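You operate a simulated robot arm through the tools that you are given. There is no shell and no other tool. Be economical: measure what you need, move in short steps, check, and stop when the job is done.

Carry out the task below with a simulated two-armed robot. There is one attempt and no reset: what you move stays moved.

Task
Wipe the smudge off the window pane with the pad and leave the blind half way down.
Fine: raise the blind to reach it; pad back on the sill. What is to be rubbed or washed off counts as gone when no trace of it is left.

Only the result counts: the job must be done as asked and must still hold three seconds after the hand-in. Knocking over, shifting, dropping, spilling or breaking anything else fails it.

Robot
Two 7-joint arms with fingered hands on one trunk, on a base that drives. Base frame: it is fixed to the floor where the robot stands at the start and does not move with it; the origin is under the middle of the robot, x ahead of it, y to its left, z up. Readings come in mm, degrees, newtons and seconds.
The left shoulder is at the start at [61, 173, 1221], the right one opposite. With the tool pointing down near the work surface each hand reaches from about 100 to 700 mm from the robot's upright axis, wherever it stands, measured 20 degrees to its own side. Places, roughly: blind rail [800, 0, 1100]; lower sash [800, 0, 1000]. Payload 3.5 kg a hand.
The tool frame of a hand sits at the grasp point between the pads (the TCP): z along the fingers, y along the line on which they close. The tips reach 30 mm beyond it. Largest opening 104 mm; the body of the gripper starts 35 mm behind the TCP. The gripper is a hand of 3 fingers: y runs from the thumb to the fingers, the wrist lies at [-15, -104, -178] in the tool frame, and closing takes about 1.5 s.
Orientation is that of the tool frame in the base frame, as a unit quaternion [w, x, y, z]. With the fingers straight down and the wrist toward the robot, the tool's x, y and z point along [0, 1, 0], [1, 0, 0] and [0, 0, -1] of the base frame.

Tools
- The arms move only by the tool jog_arm. It takes "left_deltas", "right_deltas" or both (then of equal length, played together; a hand with none holds still); each is a list that holds one entry, the list of rows, each a list of 7 numbers: the gripper command, from -1 (shut) to 1 (fully open), values between in proportion, then the shift along the tool's x, y, z in m, then the turn, a rotation vector about the tool's x, y, z in degrees. In form: [[[hand, dx, dy, dz, wx, wy, wz], ...]]. A call has 1 to 8 rows; each row shifts and turns the commanded pose from where the row before left it, along the tool's axes as they then stand. Each row takes 0.2 s and may step no farther than 50 mm and 8.6 degrees from the row before; otherwise, or with a gripper value out of range, the whole call is refused. A pose out of reach is approached as far as the arm can. The call stops where the force on the tool passes 90 N (or 10 N more than at its start, if that is more) or the arm is blocked; 0.2 s more then pass. Each finger travels about 72 mm/s and halts on what it meets, pressing with about 23 N; the grip force reading is that of the motor and also rises with nothing between the fingers. The clock runs only during rows and for 0.2 s after the last one: add rows that do not move to give the fingers time. It gives the time, the measured TCP pose, the force on the tool (base axes), the opening and the grip force at its end, in the units of the frame above (readings bear some noise), with the torque about the TCP (base axes, N m) and any sound that the robot's microphone picked up, and new pictures: "show" is both (left out), scene, wrist or none (wrist: the cameras of the hands that moved).
- Cameras (640 x 400 px; columns grow to the right, rows downward): "scene" is now at [156.1, -9.5, 1434.9]; the picture's right is [-0.11, -0.99, 0.00], its down [-0.20, 0.02, -0.98] and it looks along [0.97, -0.10, -0.20] (base axes); focal length 214 px, centre (320, 200). "left" rides on the left gripper at [-64, -94, -117] in its tool frame; the picture's right is [-0.72, -0.33, 0.61], its down [0.64, -0.65, 0.40] and it looks along [0.27, 0.68, 0.68] (tool axes); focal length 238 px, centre (320, 200). "right" rides on the right gripper at [64, -94, -117] in its tool frame; the picture's right is [-0.72, 0.33, -0.61], its down [-0.64, -0.65, 0.40] and it looks along [-0.27, 0.68, 0.68] (tool axes); focal length 238 px, centre (320, 200). There is no depth. A picture from a camera that has moved, and an enlarged one, comes with that camera's place and axes in the base frame and with its lens.
- slide_trunk(by): slides the trunk up (or, below 0, down) by that many mm; the arms and the scene camera ride with it, the base frame stays. It gives what a move gives, with no picture.
- drive_base(legs): drives the robot by 1 to 6 legs, each [ahead, left, turn to the left] in mm, mm and degrees, along the robot's own axes; the way and the turn of a leg run together, so that a leg with both is an arc; at most 1500 mm and 180 degrees a leg. The arms and the cameras ride along, it lands a little off, and it stops where it bumps. It gives what a move gives, and a new picture of the scene camera.
- grasp_type(shape, hand): the hand has 3 fingers and takes this shape, open, in about a second: jaw (thumb against the fingers, like two jaws); tri (thumb and two fingers); tip (a fingertip pinch); poke (one finger out to press); point (the index stretched); flat (the hand flat); cup (the hand cupped); fist (a fist). The gripper value then closes the fingers along that shape, each until it touches; the sizes above hold for jaw. It gives what a move gives, with no picture.
- pan_tilt(pan, tilt): turns the head with the scene camera to pan (to the left, within 86 degrees either way) and tilt (down, from -29 to 69), counted from straight ahead of the robot. It gives what a move gives, and a new picture of the scene camera.
- enlarge(camera, box): a new picture of the part [left, top, right, bottom] of that camera's present view, enlarged. It takes no simulated time.
- hand_in(): hands the job in; it is judged then, once.

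Go step by step. Nothing tells you exact positions but the pictures and the camera data: compare them with the known pose of the tool, close in by small moves and look again before you grip or let go. The budget is 120 turns and 260 pictures, counting those below and the enlarged ones. Unless the task says otherwise, let go and move clear before handing in, and close with one line.

The tools are called after "Call:" as a command line: name --argument value ..., lists and objects as JSON in quotes. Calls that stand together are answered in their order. jog_arm: Moves the arms, as the interface text tells. Its arguments: {"type":"object","properties":{"left_deltas":{"type":"array"},"right_deltas":{"type":"array"},"show":{"type":"string","enum":["both","scene","wrist","none"]}},"required":[]} The other tools are called the same way: slide_trunk (by) slides the trunk up or down; grasp_type (shape, hand) gives the hand a shape; drive_base (legs) drives the base; pan_tilt (pan, tilt) turns the head that bears the scene camera; enlarge (camera, box) takes an enlarged picture of a part of a camera's view; hand_in () hands the job in.

At the start:

```text
time_s: 0.0
left_eef_pos: [400.5, 92.1, 1537.0]
left_tcp_rot: [0.001, 0.706, 0.708, -0.001]
left_contact_force: [-0.4, 0.5, -0.7]
left_ft_torque: [-0.01, -0.01, -0.02]
left_finger_gap: 103.6
left_finger_force: 0.0
left_shape: jaw
right_eef_pos: [409.0, -236.7, 1567.7]
right_tcp_rot: [0.001, 0.708, 0.706, 0.001]
right_contact_force: [0.3, 0.8, -0.8]
right_ft_torque: [0.0, 0.01, 0.02]
right_finger_gap: 103.4
right_finger_force: 0.1
right_shape: jaw
trunk travel left (down, up): [-317.0, 437.0]
robot x, y, heading: [-0.9, 1.2, 0.2]
head pan, tilt: [-6.1, 11.5]
```

scene: 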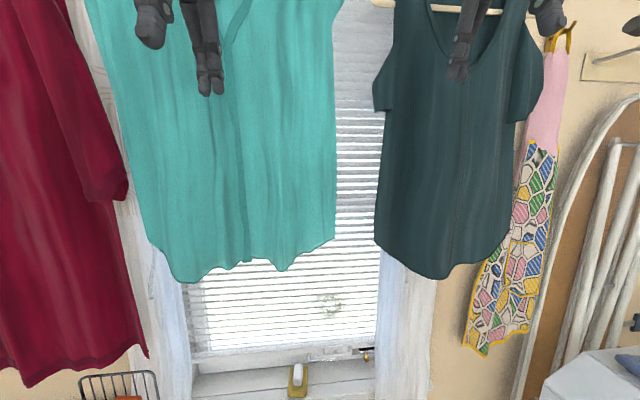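
right: 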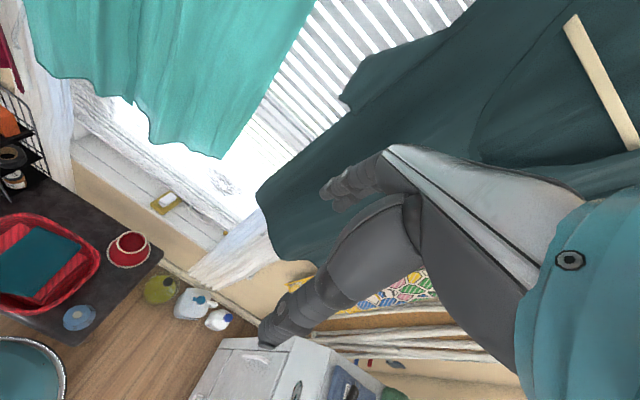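
left: 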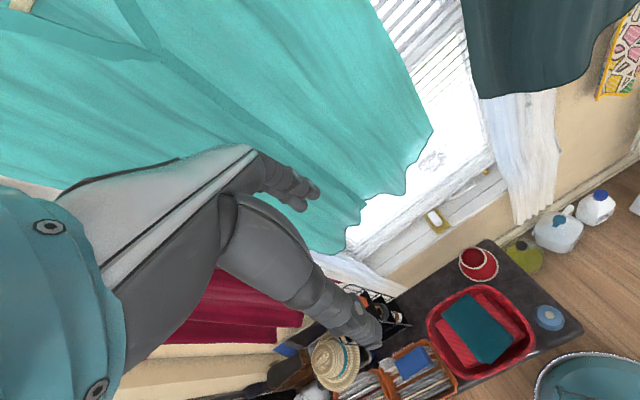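

I see a window with a blind behind hanging clothes, and a yellow and white object on the sill, probably the pad. I'll look closer first.

Call:
pan_tilt --pan 0 --tilt 35

Call:
enlarge --camera "scene" --box '[200, 50, 440, 200]'

```text
time_s: 0.9
left_eef_pos: [400.4, 91.1, 1536.6]
left_tcp_rot: [0.001, 0.706, 0.708, 0.0]
left_contact_force: [-0.6, 0.5, 0.2]
left_ft_torque: [-0.02, -0.04, 0.0]
left_finger_gap: 103.7
left_finger_force: 0.1
left_shape: jaw
right_eef_pos: [408.8, -236.4, 1565.4]
right_tcp_rot: [0.001, 0.708, 0.707, 0.001]
right_contact_force: [0.1, 0.6, 0.0]
right_ft_torque: [-0.01, -0.02, 0.01]
right_finger_gap: 103.6
right_finger_force: 0.0
right_shape: jaw
trunk travel left (down, up): [-317.0, 437.0]
robot x, y, heading: [1.4, 1.2, -0.2]
head pan, tilt: [0.0, 35.0]
camera scene: at [151.5, 0.4, 1397.3], right [0.0, -1.0, 0.0], down [-0.57, 0.0, -0.82], along [0.82, 0.0, -0.57], focal length 214 px, centre (320, 200)
```

scene: 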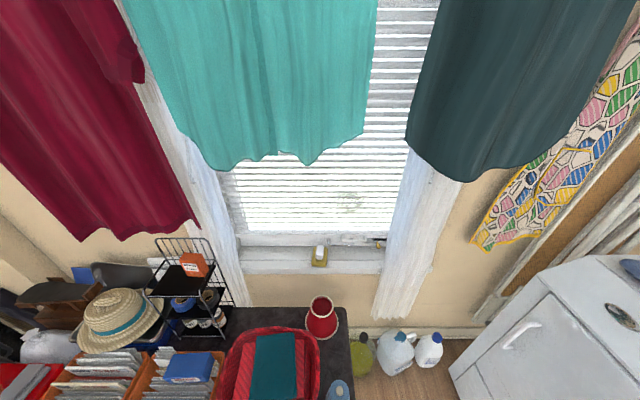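

```text
2.67 times, centred on (320, 125) of scene
camera zoom: at [151.5, 0.4, 1397.3], right [0.0, -1.0, 0.0], down [-0.57, 0.0, -0.82], along [0.82, 0.0, -0.57], focal length 572 px, centre (320, 400)
```

zoom: 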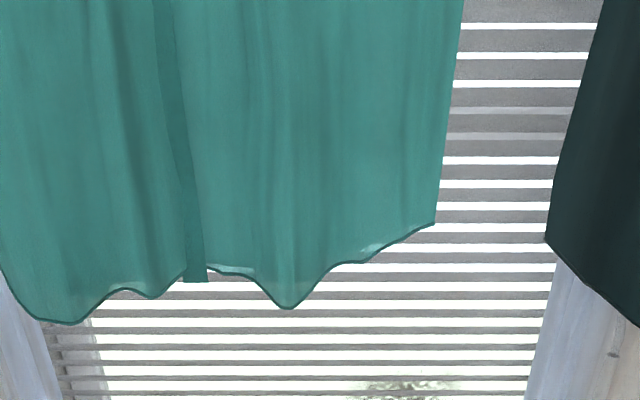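

Call:
enlarge --camera "scene" --box '[220, 160, 420, 285]'

Call:
enlarge --camera "right" --box '[60, 80, 300, 280]'

Call:
enlarge --camera "left" --box '[330, 100, 570, 260]'

Call:
pan_tilt --pan 0 --tilt -20

```text
3.20 times, centred on (320, 222) of scene
camera zoom: at [151.5, 0.4, 1397.3], right [0.0, -1.0, 0.0], down [-0.57, 0.0, -0.82], along [0.82, 0.0, -0.57], focal length 686 px, centre (320, 128)
```

zoom: 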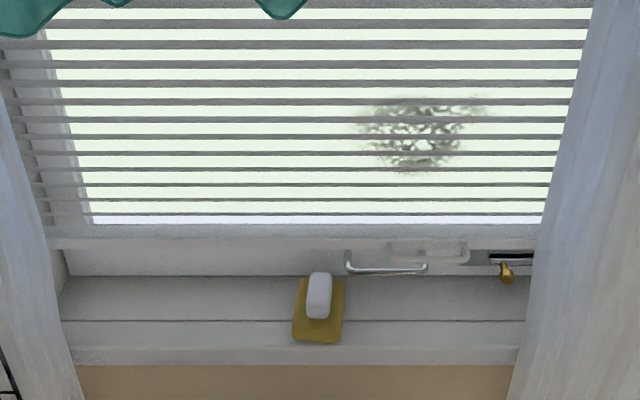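

```text
2.00 times, centred on (180, 180) of right
camera zoom: at [313.8, -174.2, 1683.7], right [0.32, -0.72, 0.61], down [-0.65, -0.64, -0.41], along [0.69, -0.27, -0.68], focal length 477 px, centre (600, 240)
```

zoom: 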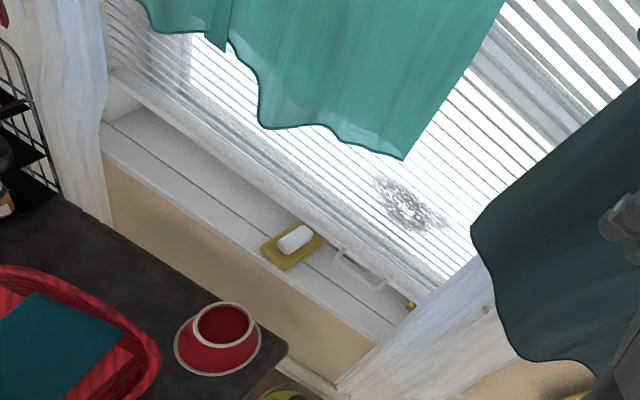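

```text
2.50 times, centred on (450, 180) of left
camera zoom: at [304.1, 27.5, 1654.2], right [-0.33, -0.72, -0.61], down [-0.65, 0.64, -0.4], along [0.68, 0.27, -0.68], focal length 596 px, centre (-5, 250)
```

zoom: 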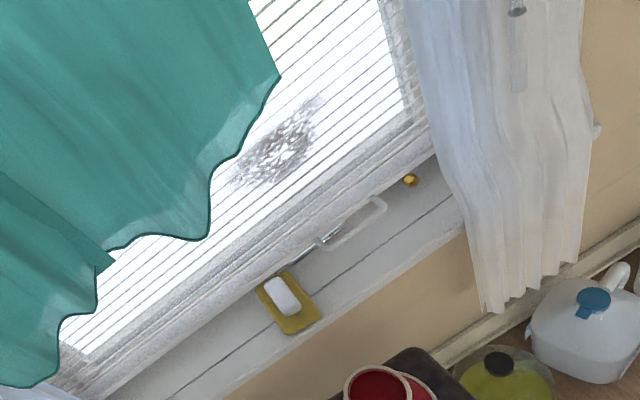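

```text
time_s: 2.1
left_eef_pos: [400.2, 92.1, 1538.1]
left_tcp_rot: [0.001, 0.707, 0.708, -0.001]
left_contact_force: [0.9, 0.5, 0.1]
left_ft_torque: [0.01, 0.03, 0.03]
left_finger_gap: 103.5
left_finger_force: 0.0
left_shape: jaw
right_eef_pos: [408.5, -237.1, 1567.2]
right_tcp_rot: [0.001, 0.707, 0.707, 0.001]
right_contact_force: [-0.3, -0.1, -0.1]
right_ft_torque: [0.02, -0.01, -0.01]
right_finger_gap: 103.7
right_finger_force: 0.1
right_shape: jaw
trunk travel left (down, up): [-317.0, 437.0]
robot x, y, heading: [-0.5, -0.1, -0.0]
head pan, tilt: [0.0, -20.0]
camera scene: at [139.5, 0.4, 1482.5], right [0.0, -1.0, 0.0], down [0.34, 0.0, -0.94], along [0.94, 0.0, 0.34], focal length 214 px, centre (320, 200)
```

scene: 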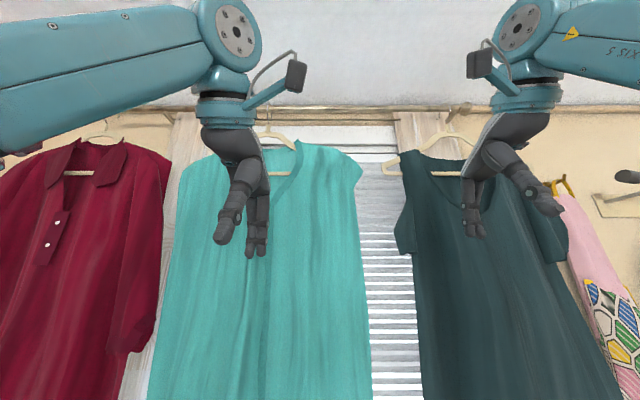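

The smudge sits on the pane near [805, -112, 934], the pad on the sill near [739, 0, 705], and the clothes hang at about x=660 with hems around z=1100. I'll slide the trunk down to see under the hems.

Call:
slide_trunk --by -310

Call:
pan_tilt --pan 0 --tilt 5

Call:
enlarge --camera "scene" --box '[220, 200, 420, 325]'

```text
time_s: 5.2
left_eef_pos: [556.0, 92.3, 1132.5]
left_tcp_rot: [-0.092, 0.701, 0.701, -0.094]
left_contact_force: [-0.7, 0.1, 0.1]
left_ft_torque: [0.0, -0.03, -0.05]
left_finger_gap: 103.4
left_finger_force: 0.1
left_shape: jaw
right_eef_pos: [596.1, -235.3, 1136.2]
right_tcp_rot: [-0.109, 0.699, 0.698, -0.109]
right_contact_force: [-39.3, 4.8, 9.0]
right_ft_torque: [-0.18, -0.62, -0.12]
right_finger_gap: 86.0
right_finger_force: 0.1
right_shape: jaw
trunk travel left (down, up): [-7.0, 747.0]
robot x, y, heading: [-1.8, -2.4, -0.2]
head pan, tilt: [0.0, -20.0]
```

```text
time_s: 6.1
left_eef_pos: [555.7, 92.6, 1133.2]
left_tcp_rot: [-0.092, 0.701, 0.701, -0.093]
left_contact_force: [0.1, 0.3, 0.6]
left_ft_torque: [-0.02, 0.03, 0.05]
left_finger_gap: 103.7
left_finger_force: 0.0
left_shape: jaw
right_eef_pos: [596.9, -236.4, 1137.1]
right_tcp_rot: [-0.108, 0.699, 0.699, -0.109]
right_contact_force: [-40.0, 7.8, 8.2]
right_ft_torque: [0.0, -0.52, 0.07]
right_finger_gap: 85.9
right_finger_force: 0.0
right_shape: jaw
trunk travel left (down, up): [-7.0, 747.0]
robot x, y, heading: [2.8, -0.8, 0.1]
head pan, tilt: [0.0, 5.0]
camera scene: at [310.9, 1.5, 1122.6], right [0.0, -1.0, 0.0], down [-0.08, 0.0, -1.0], along [1.0, 0.0, -0.08], focal length 214 px, centre (320, 200)
```

scene: 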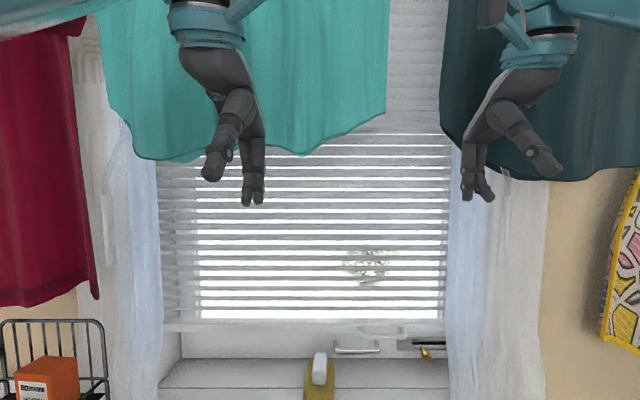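

```text
3.20 times, centred on (320, 262) of scene
camera zoom: at [310.9, 1.5, 1122.6], right [0.0, -1.0, 0.0], down [-0.08, 0.0, -1.0], along [1.0, 0.0, -0.08], focal length 686 px, centre (320, 0)
```

zoom: 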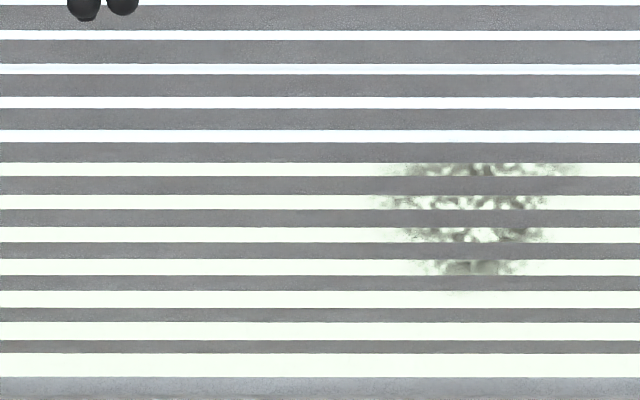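

The trunk leaned forward as it lowered, and the right hand now presses the dark garment. I'll back both hands off towards the robot.

Call:
jog_arm --right_deltas '[[[1, 0, -0.04, 0, 0, 0, 0], [1, 0, -0.04, 0, 0, 0, 0], [1, 0, -0.04, 0, 0, 0, 0]]]' --left_deltas '[[[1, 0, -0.03, 0, 0, 0, 0], [1, 0, -0.03, 0, 0, 0, 0], [1, 0, -0.03, 0, 0, 0, 0]]]' --show "scene"

```text
time_s: 6.9
left_eef_pos: [492.8, 86.7, 1109.2]
left_tcp_rot: [-0.094, 0.701, 0.701, -0.095]
left_contact_force: [-0.2, -0.4, 0.2]
left_ft_torque: [0.0, -0.01, -0.01]
left_finger_gap: 103.7
left_finger_force: 0.0
left_shape: jaw
left hand out of reach, approached as far as the arm can: row 1, 2, 3
right_eef_pos: [530.6, -218.5, 1094.5]
right_tcp_rot: [-0.109, 0.699, 0.699, -0.107]
right_contact_force: [-0.6, 0.3, 0.2]
right_ft_torque: [-0.01, 0.0, -0.02]
right_finger_gap: 103.5
right_finger_force: 0.2
right_shape: jaw
right hand out of reach, approached as far as the arm can: row 1, 2, 3
trunk travel left (down, up): [-7.0, 747.0]
robot x, y, heading: [2.6, 1.7, 0.1]
head pan, tilt: [0.0, 5.0]
camera scene: at [316.9, 0.4, 1120.6], right [0.0, -1.0, 0.0], down [-0.09, 0.0, -1.0], along [1.0, 0.0, -0.09], focal length 214 px, centre (320, 200)
```

scene: 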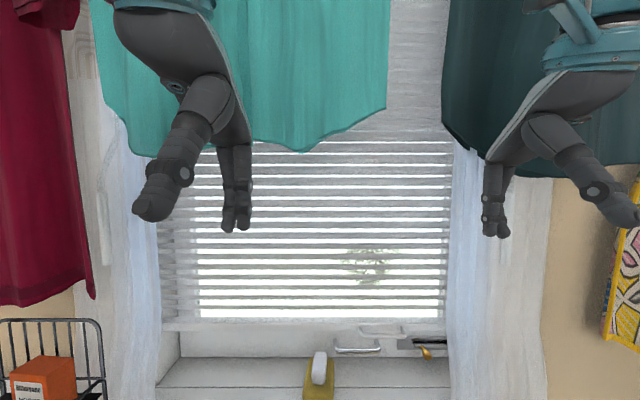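

Contact is cleared. I'll back the base up a bit to gain working room, then look again.

Call:
drive_base --legs '[[-200, 0, 0]]'

Call:
enlarge --camera "scene" --box '[220, 200, 440, 337]'

Call:
pan_tilt --pan 0 --tilt -29

Call:
pan_tilt --pan 0 --tilt 45

```text
time_s: 8.5
left_eef_pos: [282.2, 85.7, 1109.9]
left_tcp_rot: [-0.094, 0.702, 0.699, -0.095]
left_contact_force: [-0.9, 0.0, 0.8]
left_ft_torque: [-0.01, -0.01, 0.03]
left_finger_gap: 103.6
left_finger_force: 0.1
left_shape: jaw
right_eef_pos: [320.6, -220.1, 1095.6]
right_tcp_rot: [-0.109, 0.7, 0.698, -0.106]
right_contact_force: [-0.4, 0.3, 0.2]
right_ft_torque: [0.03, 0.0, 0.02]
right_finger_gap: 103.9
right_finger_force: 0.1
right_shape: jaw
trunk travel left (down, up): [-7.0, 747.0]
robot x, y, heading: [-208.4, 3.6, -0.1]
head pan, tilt: [0.0, 5.0]
camera scene: at [108.0, -0.3, 1120.8], right [0.0, -1.0, 0.0], down [-0.09, 0.0, -1.0], along [1.0, 0.0, -0.09], focal length 214 px, centre (320, 200)
```

scene: 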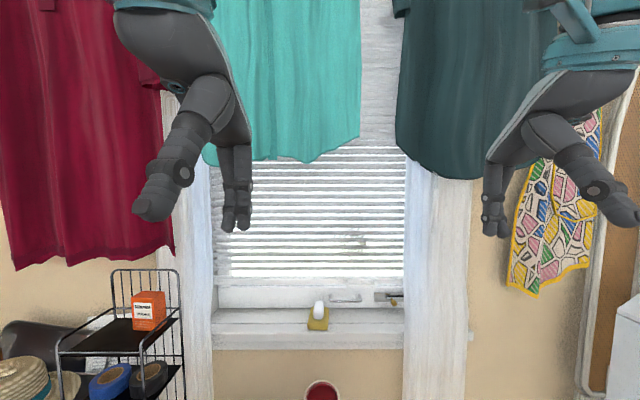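

```text
2.91 times, centred on (330, 268) of scene
camera zoom: at [108.0, -0.3, 1120.8], right [0.0, -1.0, 0.0], down [-0.09, 0.0, -1.0], along [1.0, 0.0, -0.09], focal length 624 px, centre (291, 1)
```

zoom: 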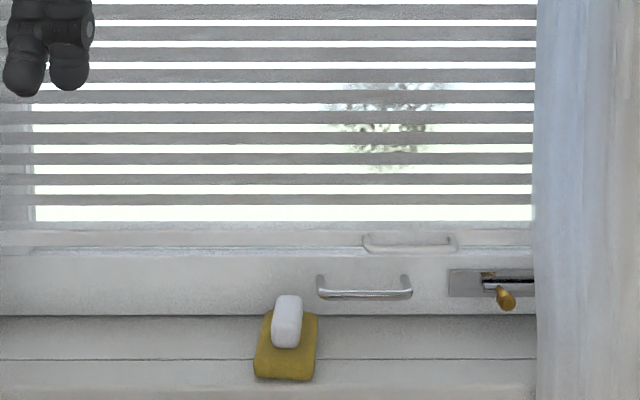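

```text
time_s: 9.5
left_eef_pos: [285.9, 86.2, 1108.6]
left_tcp_rot: [-0.093, 0.702, 0.7, -0.096]
left_contact_force: [0.5, 0.0, -0.4]
left_ft_torque: [0.0, 0.0, 0.04]
left_finger_gap: 103.6
left_finger_force: 0.1
left_shape: jaw
right_eef_pos: [321.0, -220.0, 1096.1]
right_tcp_rot: [-0.11, 0.7, 0.698, -0.107]
right_contact_force: [0.3, 0.2, 0.9]
right_ft_torque: [0.01, -0.03, 0.02]
right_finger_gap: 103.5
right_finger_force: 0.1
right_shape: jaw
trunk travel left (down, up): [-7.0, 747.0]
robot x, y, heading: [-211.7, -1.3, -0.2]
head pan, tilt: [0.0, -28.6]
camera scene: at [83.7, -0.3, 1168.6], right [0.0, -1.0, 0.0], down [0.48, 0.0, -0.88], along [0.88, 0.0, 0.48], focal length 214 px, centre (320, 200)
```

scene: 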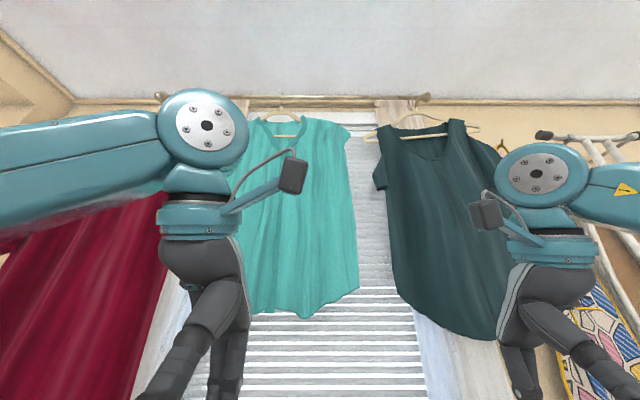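

```text
time_s: 11.0
left_eef_pos: [284.6, 86.9, 1108.2]
left_tcp_rot: [-0.093, 0.702, 0.7, -0.095]
left_contact_force: [0.2, -0.4, 0.4]
left_ft_torque: [0.02, -0.02, -0.02]
left_finger_gap: 103.9
left_finger_force: 0.0
left_shape: jaw
right_eef_pos: [321.5, -220.0, 1094.8]
right_tcp_rot: [-0.109, 0.7, 0.697, -0.107]
right_contact_force: [0.2, 0.3, 0.5]
right_ft_torque: [-0.01, 0.02, 0.01]
right_finger_gap: 103.6
right_finger_force: 0.1
right_shape: jaw
trunk travel left (down, up): [-7.0, 747.0]
robot x, y, heading: [-206.6, 2.6, -0.3]
head pan, tilt: [0.0, 45.0]
camera scene: at [98.0, -0.3, 1057.7], right [0.0, -1.0, 0.0], down [-0.71, 0.0, -0.71], along [0.71, 0.0, -0.71], focal length 214 px, centre (320, 200)
```

scene: 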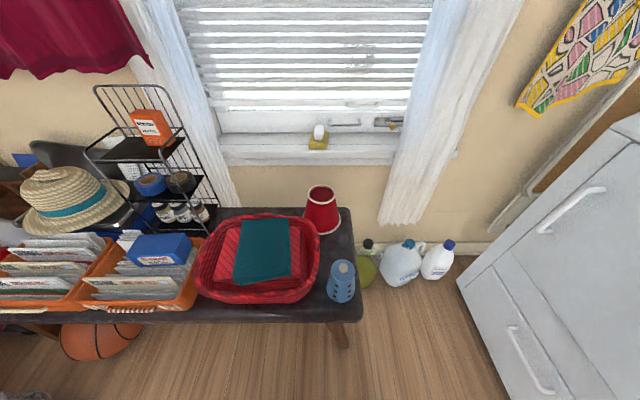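

The blind's bottom rail (z≈780) carries a white handle at about y=-133, in the gap between the garments; the chrome handle and brass bolt belong to the sash. I'll look up to find the blind's top.

Call:
pan_tilt --pan 0 --tilt -29

Call:
enlarge --camera "scene" --box '[300, 80, 460, 180]'

Call:
enlarge --camera "scene" --box '[300, 180, 460, 280]'

```text
time_s: 12.4
left_eef_pos: [283.0, 86.2, 1108.4]
left_tcp_rot: [-0.094, 0.702, 0.7, -0.096]
left_contact_force: [-0.3, 0.5, 1.2]
left_ft_torque: [-0.03, -0.02, 0.03]
left_finger_gap: 103.5
left_finger_force: 0.0
left_shape: jaw
right_eef_pos: [321.1, -219.2, 1095.4]
right_tcp_rot: [-0.11, 0.7, 0.698, -0.107]
right_contact_force: [-0.3, 0.3, -0.9]
right_ft_torque: [-0.02, 0.0, 0.0]
right_finger_gap: 103.8
right_finger_force: 0.1
right_shape: jaw
trunk travel left (down, up): [-7.0, 747.0]
robot x, y, heading: [-205.0, 4.5, 0.1]
head pan, tilt: [0.0, -28.6]
camera scene: at [83.7, -0.3, 1168.6], right [0.0, -1.0, 0.0], down [0.48, 0.0, -0.88], along [0.88, 0.0, 0.48], focal length 214 px, centre (320, 200)
```

scene: 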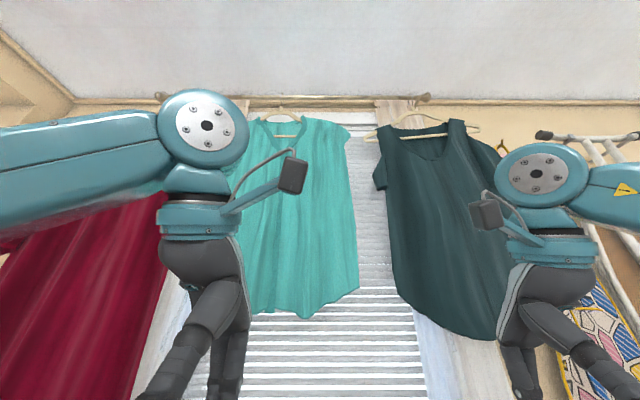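

```text
4.00 times, centred on (380, 130) of scene
camera zoom: at [83.7, -0.3, 1168.6], right [0.0, -1.0, 0.0], down [0.48, 0.0, -0.88], along [0.88, 0.0, 0.48], focal length 858 px, centre (80, 480)
```

zoom: 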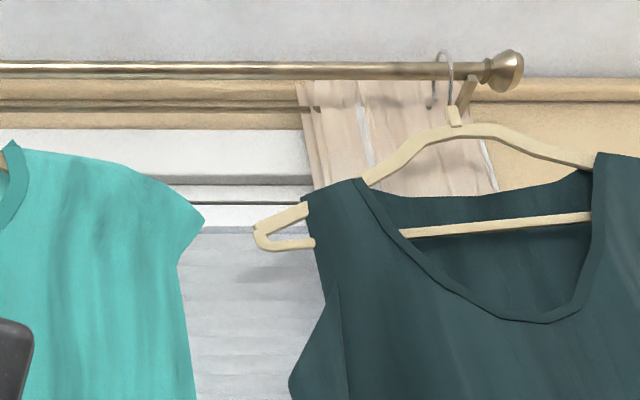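

```text
4.00 times, centred on (380, 230) of scene
camera zoom: at [83.7, -0.3, 1168.6], right [0.0, -1.0, 0.0], down [0.48, 0.0, -0.88], along [0.88, 0.0, 0.48], focal length 858 px, centre (80, 80)
```

zoom: 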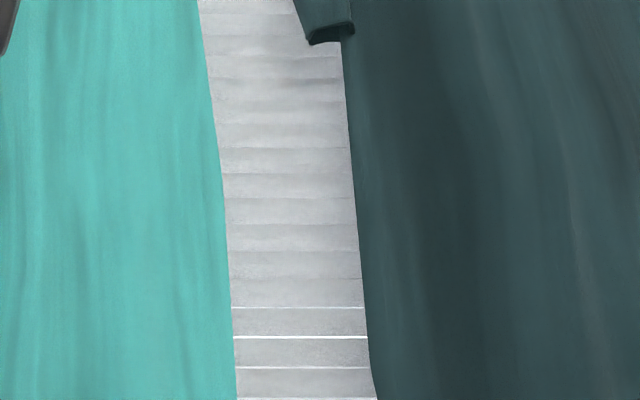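

The blind runs from z≈780 up to about 1880. I'll pitch the right hand from pointing down to pointing forward while bringing it down and ahead, below the hems.

Call:
jog_arm --right_deltas '[[[1, 0.004, 0.0188, 0.0098, -8.6, 0, 0], [1, 0.004, 0.0172, 0.0125, -8.6, 0, 0], [1, 0.004, 0.0151, 0.0149, -8.6, 0, 0], [1, 0.004, 0.0127, 0.017, -8.6, 0, 0], [1, 0.004, 0.01, 0.0187, -8.6, 0, 0], [1, 0.004, 0.0071, 0.02, -8.6, 0, 0], [1, 0.004, 0.004, 0.0208, -8.6, 0, 0], [1, 0.004, 0.0009, 0.0212, -8.6, 0, 0]]]' --show "none"

Call:
pan_tilt --pan -10 --tilt 20

```text
time_s: 14.2
left_eef_pos: [284.4, 87.6, 1108.8]
left_tcp_rot: [-0.094, 0.702, 0.699, -0.096]
left_contact_force: [0.4, -0.5, 0.5]
left_ft_torque: [0.0, 0.01, 0.0]
left_finger_gap: 103.8
left_finger_force: 0.1
left_shape: jaw
right_eef_pos: [443.1, -188.4, 974.8]
right_tcp_rot: [0.304, 0.639, 0.636, 0.307]
right_contact_force: [-0.6, 0.5, -0.3]
right_ft_torque: [-0.03, -0.02, 0.03]
right_finger_gap: 104.0
right_finger_force: 0.1
right_shape: jaw
trunk travel left (down, up): [-7.0, 747.0]
robot x, y, heading: [-205.7, 1.3, -0.3]
head pan, tilt: [0.0, -28.6]
```

```text
time_s: 15.4
left_eef_pos: [284.8, 86.3, 1109.5]
left_tcp_rot: [-0.094, 0.702, 0.699, -0.095]
left_contact_force: [0.6, 0.7, -0.2]
left_ft_torque: [0.0, -0.01, 0.01]
left_finger_gap: 103.9
left_finger_force: 0.1
left_shape: jaw
right_eef_pos: [442.5, -188.6, 976.0]
right_tcp_rot: [0.305, 0.64, 0.636, 0.306]
right_contact_force: [-0.8, 0.5, 0.9]
right_ft_torque: [-0.03, -0.05, -0.05]
right_finger_gap: 103.8
right_finger_force: 0.0
right_shape: jaw
trunk travel left (down, up): [-7.0, 747.0]
robot x, y, heading: [-207.5, 1.3, -0.2]
head pan, tilt: [-10.0, 20.0]
camera scene: at [108.3, -16.5, 1096.4], right [-0.18, -0.98, 0.0], down [-0.34, 0.06, -0.94], along [0.93, -0.17, -0.34], focal length 214 px, centre (320, 200)
```

scene: 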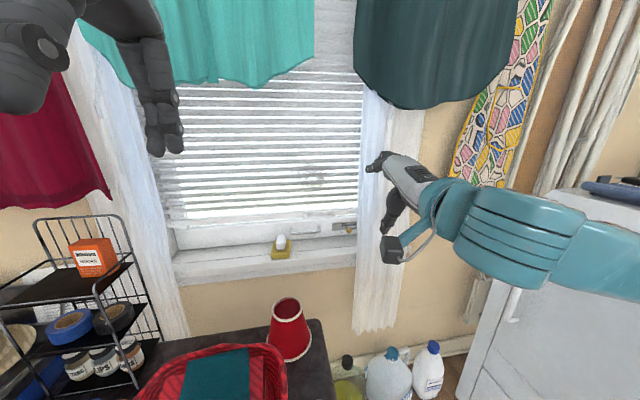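

The hand is turning as planned. I'll keep going until it points forward with a slight upward pitch.

Call:
jog_arm --right_deltas '[[[1, 0.006, -0.0023, 0.0211, -8.6, 0, 0], [1, 0.006, -0.0054, 0.0205, -8.6, 0, 0], [1, 0.006, -0.0084, 0.0195, -8.6, 0, 0], [1, 0.006, -0.0112, 0.018, -8.6, 0, 0], [1, 0.006, -0.0138, 0.0161, -8.6, 0, 0], [1, 0.006, -0.016, 0.0139, -8.6, 0, 0], [1, 0.006, -0.018, 0.0113, -8.6, 0, 0]]]'

```text
time_s: 17.0
left_eef_pos: [284.8, 85.9, 1109.2]
left_tcp_rot: [-0.093, 0.702, 0.7, -0.095]
left_contact_force: [-0.5, 0.1, 0.7]
left_ft_torque: [0.0, -0.03, 0.01]
left_finger_gap: 103.9
left_finger_force: 0.1
left_shape: jaw
right_eef_pos: [447.0, -187.4, 970.0]
right_tcp_rot: [0.321, 0.632, 0.628, 0.321]
right_contact_force: [-0.1, -0.8, 1.1]
right_ft_torque: [-0.02, -0.01, -0.02]
right_finger_gap: 104.0
right_finger_force: 0.2
right_shape: jaw
right hand out of reach, approached as far as the arm can: row 1, 2, 3, 4, 5, 6, 7
trunk travel left (down, up): [-7.0, 747.0]
robot x, y, heading: [-210.6, -0.5, -0.1]
head pan, tilt: [-10.0, 20.0]
camera scene: at [108.3, -16.5, 1096.3], right [-0.18, -0.98, 0.0], down [-0.34, 0.06, -0.94], along [0.92, -0.17, -0.34], focal length 214 px, centre (320, 200)
camera right: at [296.7, -122.9, 962.7], right [-0.31, -0.72, 0.62], down [-0.06, -0.64, -0.77], along [0.95, -0.27, 0.15], focal length 238 px, centre (320, 200)
```

scene: 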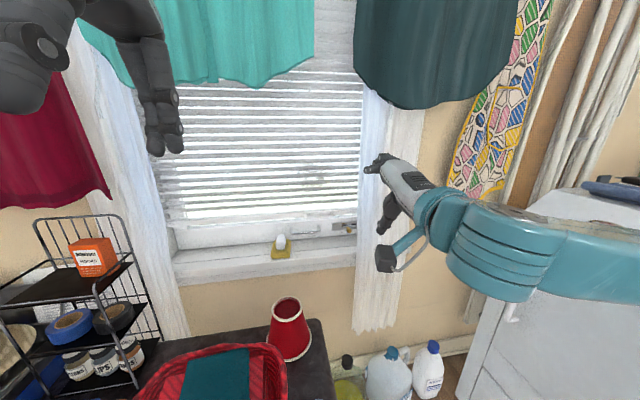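
right: 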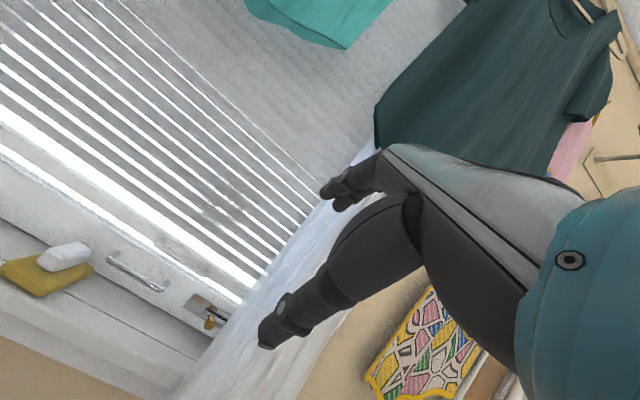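

The wrist hits a limit because the arm is folded tight. I'll move the hand forward and down first, then turn.

Call:
jog_arm --right_deltas '[[[1, 0.008, 0.0015, 0.0446, 0, 0, 0], [1, 0.008, 0.0015, 0.0446, 0, 0, 0], [1, 0.008, 0.0015, 0.0446, 0, 0, 0], [1, 0.008, 0.0015, 0.0446, 0, 0, 0]]]' --show "scene"

```text
time_s: 18.0
left_eef_pos: [285.8, 86.5, 1109.6]
left_tcp_rot: [-0.094, 0.702, 0.7, -0.095]
left_contact_force: [0.0, -0.1, 0.7]
left_ft_torque: [-0.01, 0.01, 0.02]
left_finger_gap: 103.7
left_finger_force: 0.1
left_shape: jaw
right_eef_pos: [569.9, -116.2, 891.8]
right_tcp_rot: [0.321, 0.635, 0.626, 0.319]
right_contact_force: [-0.2, 0.3, 0.9]
right_ft_torque: [0.0, -0.01, 0.0]
right_finger_gap: 103.9
right_finger_force: 0.2
right_shape: jaw
right hand out of reach, approached as far as the arm can: row 1, 2, 3, 4
trunk travel left (down, up): [-7.0, 747.0]
robot x, y, heading: [-208.4, 1.7, 0.3]
head pan, tilt: [-10.0, 20.0]
camera scene: at [108.7, -16.2, 1096.1], right [-0.18, -0.98, 0.0], down [-0.34, 0.06, -0.94], along [0.92, -0.17, -0.34], focal length 214 px, centre (320, 200)
```

scene: 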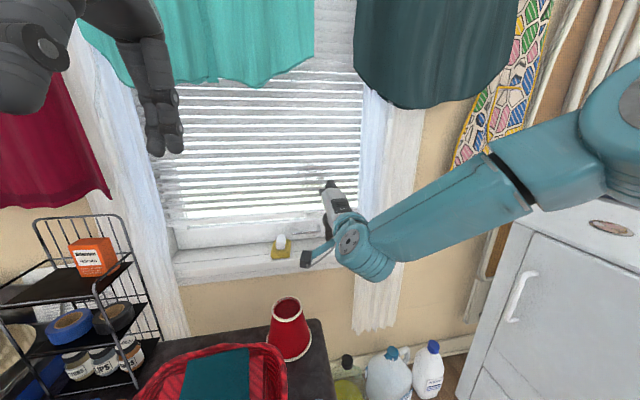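

The hand points forward and down at about 36°. I'll test whether it can pitch up further here.

Call:
jog_arm --right_deltas '[[[1, -0.005, 0, 0.0, -8, 0, 0], [1, -0.005, 0, 0, -8, 0, 0], [1, 0, 0, 0, 0, 0, 0]]]' --show "none"

```text
time_s: 18.8
left_eef_pos: [284.0, 87.0, 1107.3]
left_tcp_rot: [-0.093, 0.702, 0.7, -0.095]
left_contact_force: [0.2, -0.5, 0.4]
left_ft_torque: [0.01, 0.02, 0.01]
left_finger_gap: 103.7
left_finger_force: 0.0
left_shape: jaw
right_eef_pos: [547.1, -58.5, 930.2]
right_tcp_rot: [0.405, 0.59, 0.573, 0.4]
right_contact_force: [-0.4, -0.1, 0.0]
right_ft_torque: [0.0, -0.02, -0.01]
right_finger_gap: 104.2
right_finger_force: 0.1
right_shape: jaw
right hand out of reach, approached as far as the arm can: row 1, 2
trunk travel left (down, up): [-7.0, 747.0]
robot x, y, heading: [-209.5, -0.9, -0.3]
head pan, tilt: [-10.0, 20.0]
```

Position drifted left as the pitch improved, so the arm is too folded. I'll extend forward, where the arm is straighter.

Call:
jog_arm --right_deltas '[[[1, -0.019, -0.0126, 0.0386, 0, 0, 0], [1, -0.019, -0.0126, 0.0386, 0, 0, 0], [1, -0.019, -0.0126, 0.0386, 0, 0, 0], [1, 0, 0, 0, 0, 0, 0]]]'

```text
time_s: 19.8
left_eef_pos: [283.4, 85.8, 1109.0]
left_tcp_rot: [-0.094, 0.702, 0.699, -0.096]
left_contact_force: [0.1, 0.5, -0.3]
left_ft_torque: [-0.02, -0.04, -0.01]
left_finger_gap: 103.6
left_finger_force: 0.0
left_shape: jaw
right_eef_pos: [609.7, -25.1, 911.6]
right_tcp_rot: [0.404, 0.591, 0.573, 0.399]
right_contact_force: [-0.3, 0.2, -0.2]
right_ft_torque: [0.0, 0.01, 0.02]
right_finger_gap: 103.7
right_finger_force: 0.1
right_shape: jaw
right hand out of reach, approached as far as the arm can: row 1, 2, 3
trunk travel left (down, up): [-7.0, 747.0]
robot x, y, heading: [-207.6, 2.2, -0.2]
head pan, tilt: [-10.0, 20.0]
camera scene: at [108.1, -16.5, 1096.4], right [-0.18, -0.98, 0.0], down [-0.34, 0.06, -0.94], along [0.92, -0.17, -0.34], focal length 214 px, centre (320, 200)
camera right: at [467.9, 42.1, 865.6], right [-0.48, -0.71, 0.52], down [0.13, -0.64, -0.76], along [0.87, -0.29, 0.4], focal length 238 px, centre (320, 200)
```

scene: 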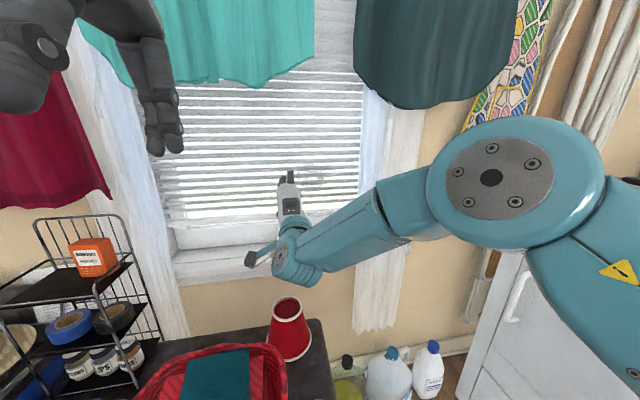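
right: 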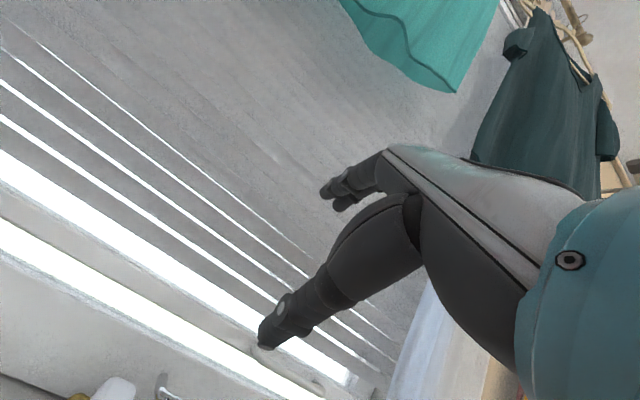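

With the thumb underneath, the wrist binds. I'll roll the hand so the wrist lies to the right, in line with the forearm.

Call:
jog_arm --right_deltas '[[[1, 0, 0, 0, 0, 0, -8.6], [1, 0, 0, 0, 0, 0, -8.6], [1, 0, 0, 0, 0, 0, -8.6], [1, 0, 0, 0, 0, 0, -8.6], [1, 0, 0, 0, 0, 0, -8.6], [1, 0, 0, 0, 0, 0, -8.6], [1, 0, 0, 0, 0, 0, -8.6], [1, 0, 0, 0, 0, 0, -8.6]]]' --show "none"

Call:
jog_arm --right_deltas '[[[1, 0, 0, 0, 0, 0, -8.6], [1, 0, 0, 0, 0, 0, -8.6], [1, 0, 0, 0, 0, 0, 0]]]'

```text
time_s: 21.6
left_eef_pos: [284.9, 86.4, 1108.8]
left_tcp_rot: [-0.094, 0.702, 0.7, -0.095]
left_contact_force: [-0.3, -0.4, 0.0]
left_ft_torque: [0.05, -0.03, -0.01]
left_finger_gap: 103.7
left_finger_force: 0.1
left_shape: jaw
right_eef_pos: [553.3, 94.8, 977.4]
right_tcp_rot: [0.52, 0.354, 0.741, 0.236]
right_contact_force: [0.0, 0.2, -0.3]
right_ft_torque: [-0.01, -0.02, -0.01]
right_finger_gap: 104.1
right_finger_force: 0.0
right_shape: jaw
right hand out of reach, approached as far as the arm can: row 1, 2, 3, 4, 5, 6, 7, 8
trunk travel left (down, up): [-7.0, 747.0]
robot x, y, heading: [-211.4, -2.2, -0.4]
head pan, tilt: [-10.0, 20.0]
```

```text
time_s: 22.4
left_eef_pos: [283.6, 86.9, 1109.0]
left_tcp_rot: [-0.093, 0.702, 0.7, -0.096]
left_contact_force: [0.6, -0.3, -0.1]
left_ft_torque: [0.01, -0.01, -0.02]
left_finger_gap: 103.5
left_finger_force: 0.0
left_shape: jaw
right_eef_pos: [552.8, 94.5, 976.8]
right_tcp_rot: [0.52, 0.354, 0.741, 0.236]
right_contact_force: [-0.1, 0.8, -0.2]
right_ft_torque: [-0.04, 0.04, 0.01]
right_finger_gap: 103.9
right_finger_force: 0.0
right_shape: jaw
right hand out of reach, approached as far as the arm can: row 1, 2
trunk travel left (down, up): [-7.0, 747.0]
robot x, y, heading: [-207.7, 0.3, -0.2]
head pan, tilt: [-10.0, 20.0]
camera scene: at [108.3, -16.5, 1096.3], right [-0.18, -0.98, 0.0], down [-0.34, 0.06, -0.94], along [0.92, -0.17, -0.34], focal length 214 px, centre (320, 200)
camera right: at [403.0, 85.3, 911.0], right [-0.33, -0.33, 0.88], down [0.33, -0.92, -0.22], along [0.88, 0.22, 0.42], focal length 238 px, centre (320, 200)
```

scene: 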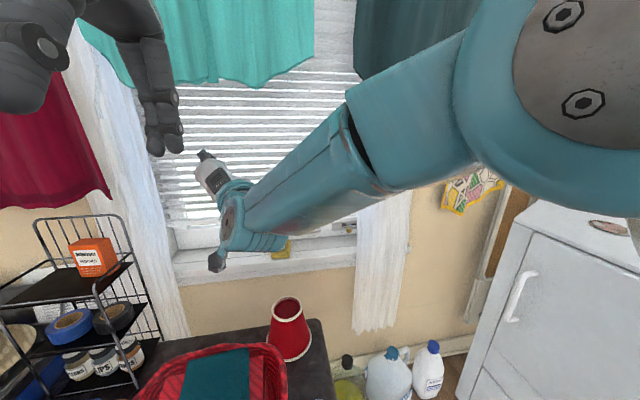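
right: 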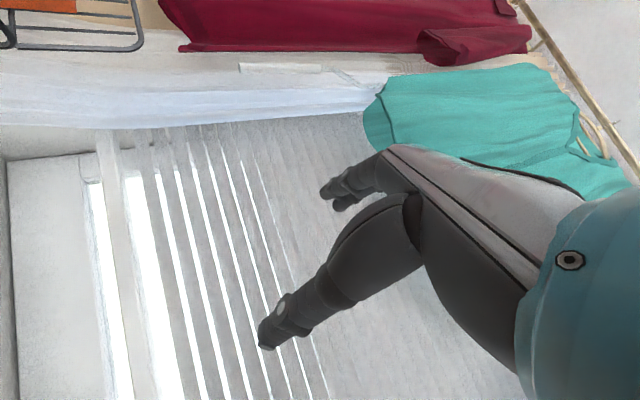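

That roll also binds, with the elbow high and the shoulder low. I'll undo it, raise the trunk back up, and approach from a more natural posture.

Call:
jog_arm --right_deltas '[[[1, -0.02, -0.02, -0.02, 0, 0, 8.2], [1, -0.02, -0.02, -0.02, 0, 0, 8.2], [1, -0.02, -0.015, -0.02, 0, 0, 8.2], [1, -0.03, -0.01, -0.02, 0, 0, 8.2], [1, -0.03, 0, -0.02, 0, 0, 6.0], [1, -0.03, 0, -0.02, 8, 0, 0], [1, -0.03, 0, -0.02, 8, 0, 0], [1, -0.02, 0, -0.02, 8, 0, 0]]]' --show "scene"

```text
time_s: 24.2
left_eef_pos: [283.7, 85.7, 1109.0]
left_tcp_rot: [-0.094, 0.702, 0.7, -0.096]
left_contact_force: [-0.1, -0.1, 0.9]
left_ft_torque: [0.0, 0.0, -0.02]
left_finger_gap: 103.9
left_finger_force: 0.1
left_shape: jaw
right_eef_pos: [398.8, -122.2, 1029.0]
right_tcp_rot: [0.282, 0.653, 0.651, 0.265]
right_contact_force: [1.1, 0.2, -0.8]
right_ft_torque: [0.0, 0.02, 0.03]
right_finger_gap: 103.8
right_finger_force: 0.0
right_shape: jaw
trunk travel left (down, up): [-7.0, 747.0]
robot x, y, heading: [-209.9, 2.6, 0.0]
head pan, tilt: [-10.0, 20.0]
camera scene: at [108.1, -16.7, 1096.4], right [-0.18, -0.98, 0.0], down [-0.34, 0.06, -0.94], along [0.92, -0.17, -0.34], focal length 214 px, centre (320, 200)
```

scene: 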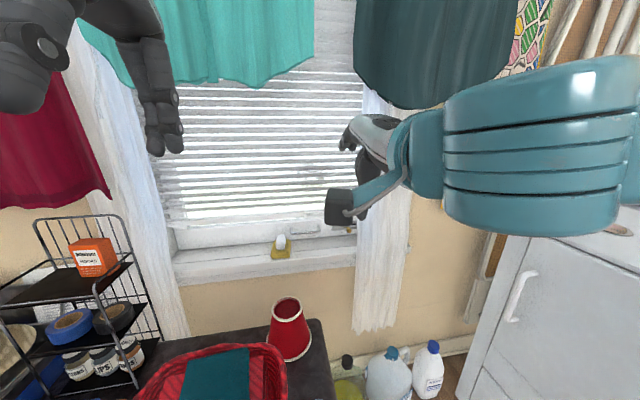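

Call:
slide_trunk --by 250

Call:
pan_tilt --pan -8 --tilt 28

```text
time_s: 26.8
left_eef_pos: [284.2, 85.9, 1358.2]
left_tcp_rot: [-0.094, 0.702, 0.699, -0.097]
left_contact_force: [0.5, -0.3, -0.1]
left_ft_torque: [-0.05, -0.01, 0.02]
left_finger_gap: 103.5
left_finger_force: 0.1
left_shape: jaw
right_eef_pos: [399.4, -123.2, 1278.5]
right_tcp_rot: [0.282, 0.653, 0.651, 0.266]
right_contact_force: [0.2, 0.1, 0.1]
right_ft_torque: [0.02, -0.01, 0.0]
right_finger_gap: 103.9
right_finger_force: 0.1
right_shape: jaw
trunk travel left (down, up): [-257.0, 497.0]
robot x, y, heading: [-206.4, 2.9, -0.3]
head pan, tilt: [-10.0, 20.0]
```

```text
time_s: 27.5
left_eef_pos: [284.6, 86.8, 1359.4]
left_tcp_rot: [-0.094, 0.702, 0.7, -0.095]
left_contact_force: [-0.1, 0.7, 0.8]
left_ft_torque: [0.02, -0.01, -0.02]
left_finger_gap: 103.6
left_finger_force: 0.0
left_shape: jaw
right_eef_pos: [399.2, -122.9, 1279.1]
right_tcp_rot: [0.282, 0.653, 0.65, 0.266]
right_contact_force: [0.6, -0.4, 0.7]
right_ft_torque: [0.02, -0.02, 0.03]
right_finger_gap: 103.8
right_finger_force: 0.0
right_shape: jaw
trunk travel left (down, up): [-257.0, 497.0]
robot x, y, heading: [-203.9, 1.3, -0.5]
head pan, tilt: [-8.0, 28.0]
camera scene: at [-31.4, -12.6, 1347.0], right [-0.14, -0.99, 0.0], down [-0.46, 0.07, -0.88], along [0.87, -0.13, -0.47], focal length 214 px, centre (320, 200)
```

scene: 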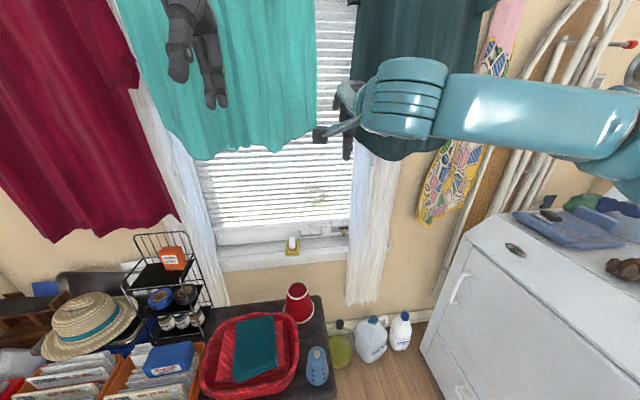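

Call:
jog_arm --right_deltas '[[[1, 0, -0.0251, 0.0387, 0, 0, 0], [1, 0, -0.0251, 0.0387, 0, 0, 0], [1, 0, -0.0251, 0.0387, 0, 0, 0], [1, 0, -0.0251, 0.0387, 0, 0, 0], [1, 0, -0.0251, 0.0387, 0, 0, 0], [1, 0, -0.0251, 0.0387, 0, 0, 0], [1, 0, -0.0251, 0.0387, 0, 0, 0], [1, 0, -0.0251, 0.0387, 0, 0, 0]]]' --show "scene"

```text
time_s: 29.3
left_eef_pos: [284.7, 86.4, 1358.8]
left_tcp_rot: [-0.094, 0.702, 0.699, -0.097]
left_contact_force: [0.3, -0.3, 0.0]
left_ft_torque: [0.0, 0.03, 0.0]
left_finger_gap: 103.8
left_finger_force: 0.1
left_shape: jaw
right_eef_pos: [482.3, -64.4, 964.8]
right_tcp_rot: [0.281, 0.658, 0.648, 0.26]
right_contact_force: [0.2, -0.4, -0.5]
right_ft_torque: [-0.02, 0.04, 0.04]
right_finger_gap: 103.8
right_finger_force: 0.1
right_shape: jaw
right hand out of reach, approached as far as the arm can: row 5, 6, 7, 8
trunk travel left (down, up): [-257.0, 497.0]
robot x, y, heading: [-208.0, 1.8, -0.4]
head pan, tilt: [-8.0, 28.0]
camera scene: at [-30.9, -12.1, 1346.9], right [-0.14, -0.99, 0.0], down [-0.47, 0.07, -0.88], along [0.87, -0.13, -0.47], focal length 214 px, centre (320, 200)
```

scene: 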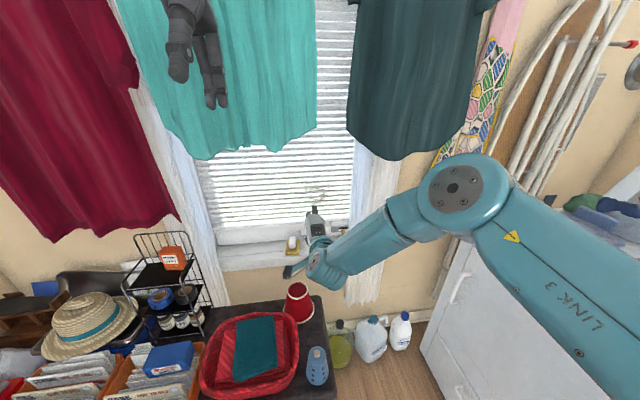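

The wrist limit is the same at this height. I'll try rolling the other way, which should release the limited joint.

Call:
jog_arm --right_deltas '[[[1, -0.01, 0, 0, 0, 0, 8.6], [1, -0.01, 0, 0, 0, 0, 8.6], [1, -0.01, 0, 0, 0, 0, 8.6], [1, -0.01, 0, 0, 0, 0, 8.6], [1, 0, 0, 0, 0, 0, 8.6], [1, 0, 0, 0, 0, 0, 0]]]' --show "scene"

```text
time_s: 30.7
left_eef_pos: [284.4, 85.5, 1358.3]
left_tcp_rot: [-0.094, 0.702, 0.699, -0.095]
left_contact_force: [0.2, -0.6, -0.1]
left_ft_torque: [-0.02, -0.03, -0.02]
left_finger_gap: 103.5
left_finger_force: 0.1
left_shape: jaw
right_eef_pos: [473.2, -104.1, 958.1]
right_tcp_rot: [0.166, 0.846, 0.365, 0.351]
right_contact_force: [0.1, -0.1, 0.6]
right_ft_torque: [0.0, -0.02, 0.02]
right_finger_gap: 103.9
right_finger_force: 0.2
right_shape: jaw
trunk travel left (down, up): [-257.0, 497.0]
robot x, y, heading: [-211.3, -1.2, -0.0]
head pan, tilt: [-8.0, 28.0]
camera scene: at [-31.4, -12.7, 1347.0], right [-0.14, -0.99, 0.0], down [-0.46, 0.07, -0.88], along [0.87, -0.13, -0.47], focal length 214 px, centre (320, 200)
```

scene: 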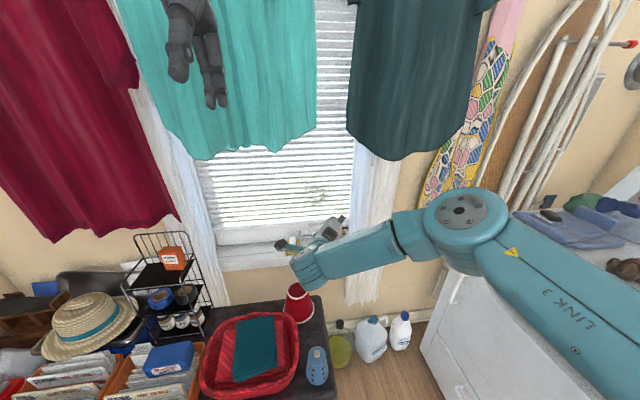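

Rolling about 45° freed the wrist. Now I'll pitch up about the base's y axis.

Call:
jog_arm --right_deltas '[[[1, 0, 0, 0, -6.3, 5.8, 0.2], [1, 0, 0, 0, -6.3, 5.8, 0.2], [1, 0, 0, 0, -6.3, 5.8, 0.2], [1, 0, 0, 0, -6.3, 5.8, 0.2], [1, 0, 0, 0, -6.3, 5.8, 0.2], [1, 0, 0, 0, 0, 0, 0]]]'

```text
time_s: 32.1
left_eef_pos: [283.7, 86.5, 1359.2]
left_tcp_rot: [-0.094, 0.702, 0.7, -0.096]
left_contact_force: [0.0, -0.1, 0.8]
left_ft_torque: [0.03, 0.03, 0.01]
left_finger_gap: 103.7
left_finger_force: 0.1
left_shape: jaw
right_eef_pos: [453.4, -78.5, 998.2]
right_tcp_rot: [0.284, 0.672, 0.269, 0.629]
right_contact_force: [-0.4, -0.8, 0.0]
right_ft_torque: [0.02, 0.02, -0.03]
right_finger_gap: 103.9
right_finger_force: 0.1
right_shape: jaw
right hand out of reach, approached as far as the arm can: row 4, 5
trunk travel left (down, up): [-257.0, 497.0]
robot x, y, heading: [-207.5, -0.4, -0.4]
head pan, tilt: [-8.0, 28.0]
camera scene: at [-31.1, -12.7, 1346.9], right [-0.14, -0.99, 0.0], down [-0.46, 0.07, -0.88], along [0.87, -0.13, -0.47], focal length 214 px, centre (320, 200)
camera right: at [339.1, 36.3, 980.3], right [-0.66, -0.72, -0.23], down [0.36, -0.03, -0.93], along [0.66, -0.7, 0.27], focal length 238 px, centre (320, 200)
```

scene: 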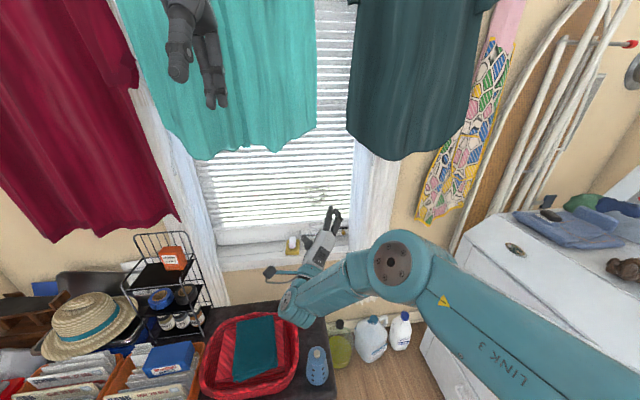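
right: 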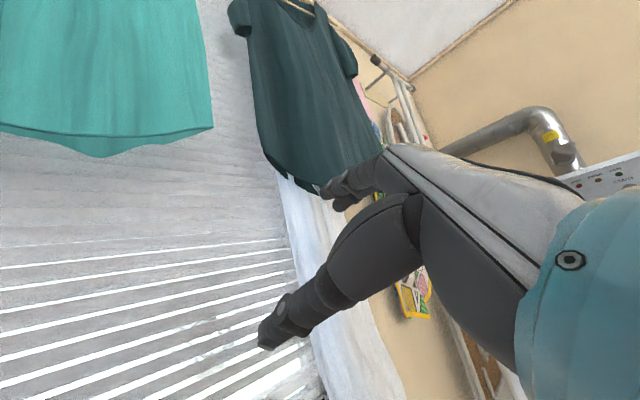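

The hand now points straight forward with a 45° roll, and the elbow is lower. I'll advance towards the blind's handle.

Call:
jog_arm --right_deltas '[[[1, -0.023, -0.0147, 0.0366, 0, 0, 0], [1, -0.023, -0.0147, 0.0366, 0, 0, 0], [1, -0.023, -0.0147, 0.0366, 0, 0, 0], [1, -0.023, -0.0147, 0.0366, 0, 0, 0], [1, -0.023, -0.0147, 0.0366, 0, 0, 0], [1, 0, 0, 0, 0, 0, 0]]]'

```text
time_s: 33.5
left_eef_pos: [283.4, 86.8, 1359.7]
left_tcp_rot: [-0.094, 0.702, 0.7, -0.096]
left_contact_force: [0.3, -0.4, -0.5]
left_ft_torque: [0.01, 0.0, 0.02]
left_finger_gap: 103.8
left_finger_force: 0.0
left_shape: jaw
right_eef_pos: [508.6, -69.1, 1032.3]
right_tcp_rot: [0.283, 0.671, 0.272, 0.629]
right_contact_force: [0.2, -0.1, -0.2]
right_ft_torque: [0.01, 0.02, -0.03]
right_finger_gap: 103.9
right_finger_force: 0.0
right_shape: jaw
right hand out of reach, approached as far as the arm can: row 1, 2, 3, 4, 5
trunk travel left (down, up): [-257.0, 497.0]
robot x, y, heading: [-207.0, -0.6, -0.1]
head pan, tilt: [-8.0, 28.0]
camera scene: at [-31.3, -12.6, 1347.0], right [-0.14, -0.99, 0.0], down [-0.46, 0.07, -0.88], along [0.87, -0.13, -0.47], focal length 214 px, centre (320, 200)
camera right: at [393.2, 44.2, 1014.5], right [-0.65, -0.72, -0.23], down [0.36, -0.03, -0.93], along [0.67, -0.69, 0.28], focal length 238 px, centre (320, 200)
```

scene: 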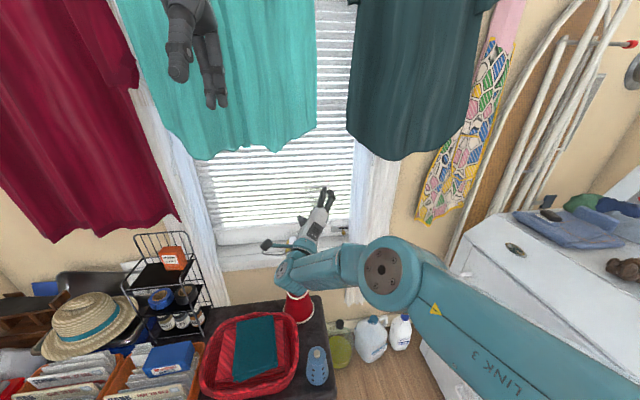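
right: 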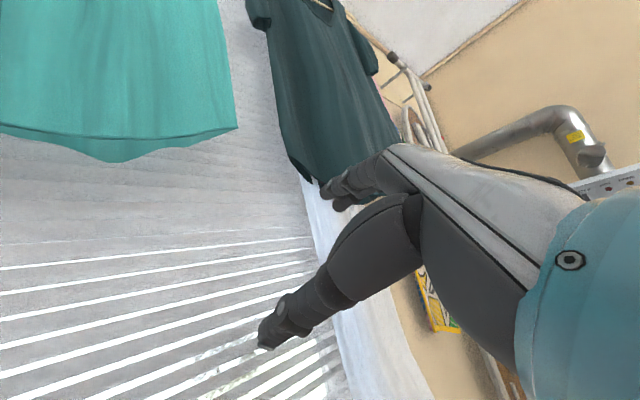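

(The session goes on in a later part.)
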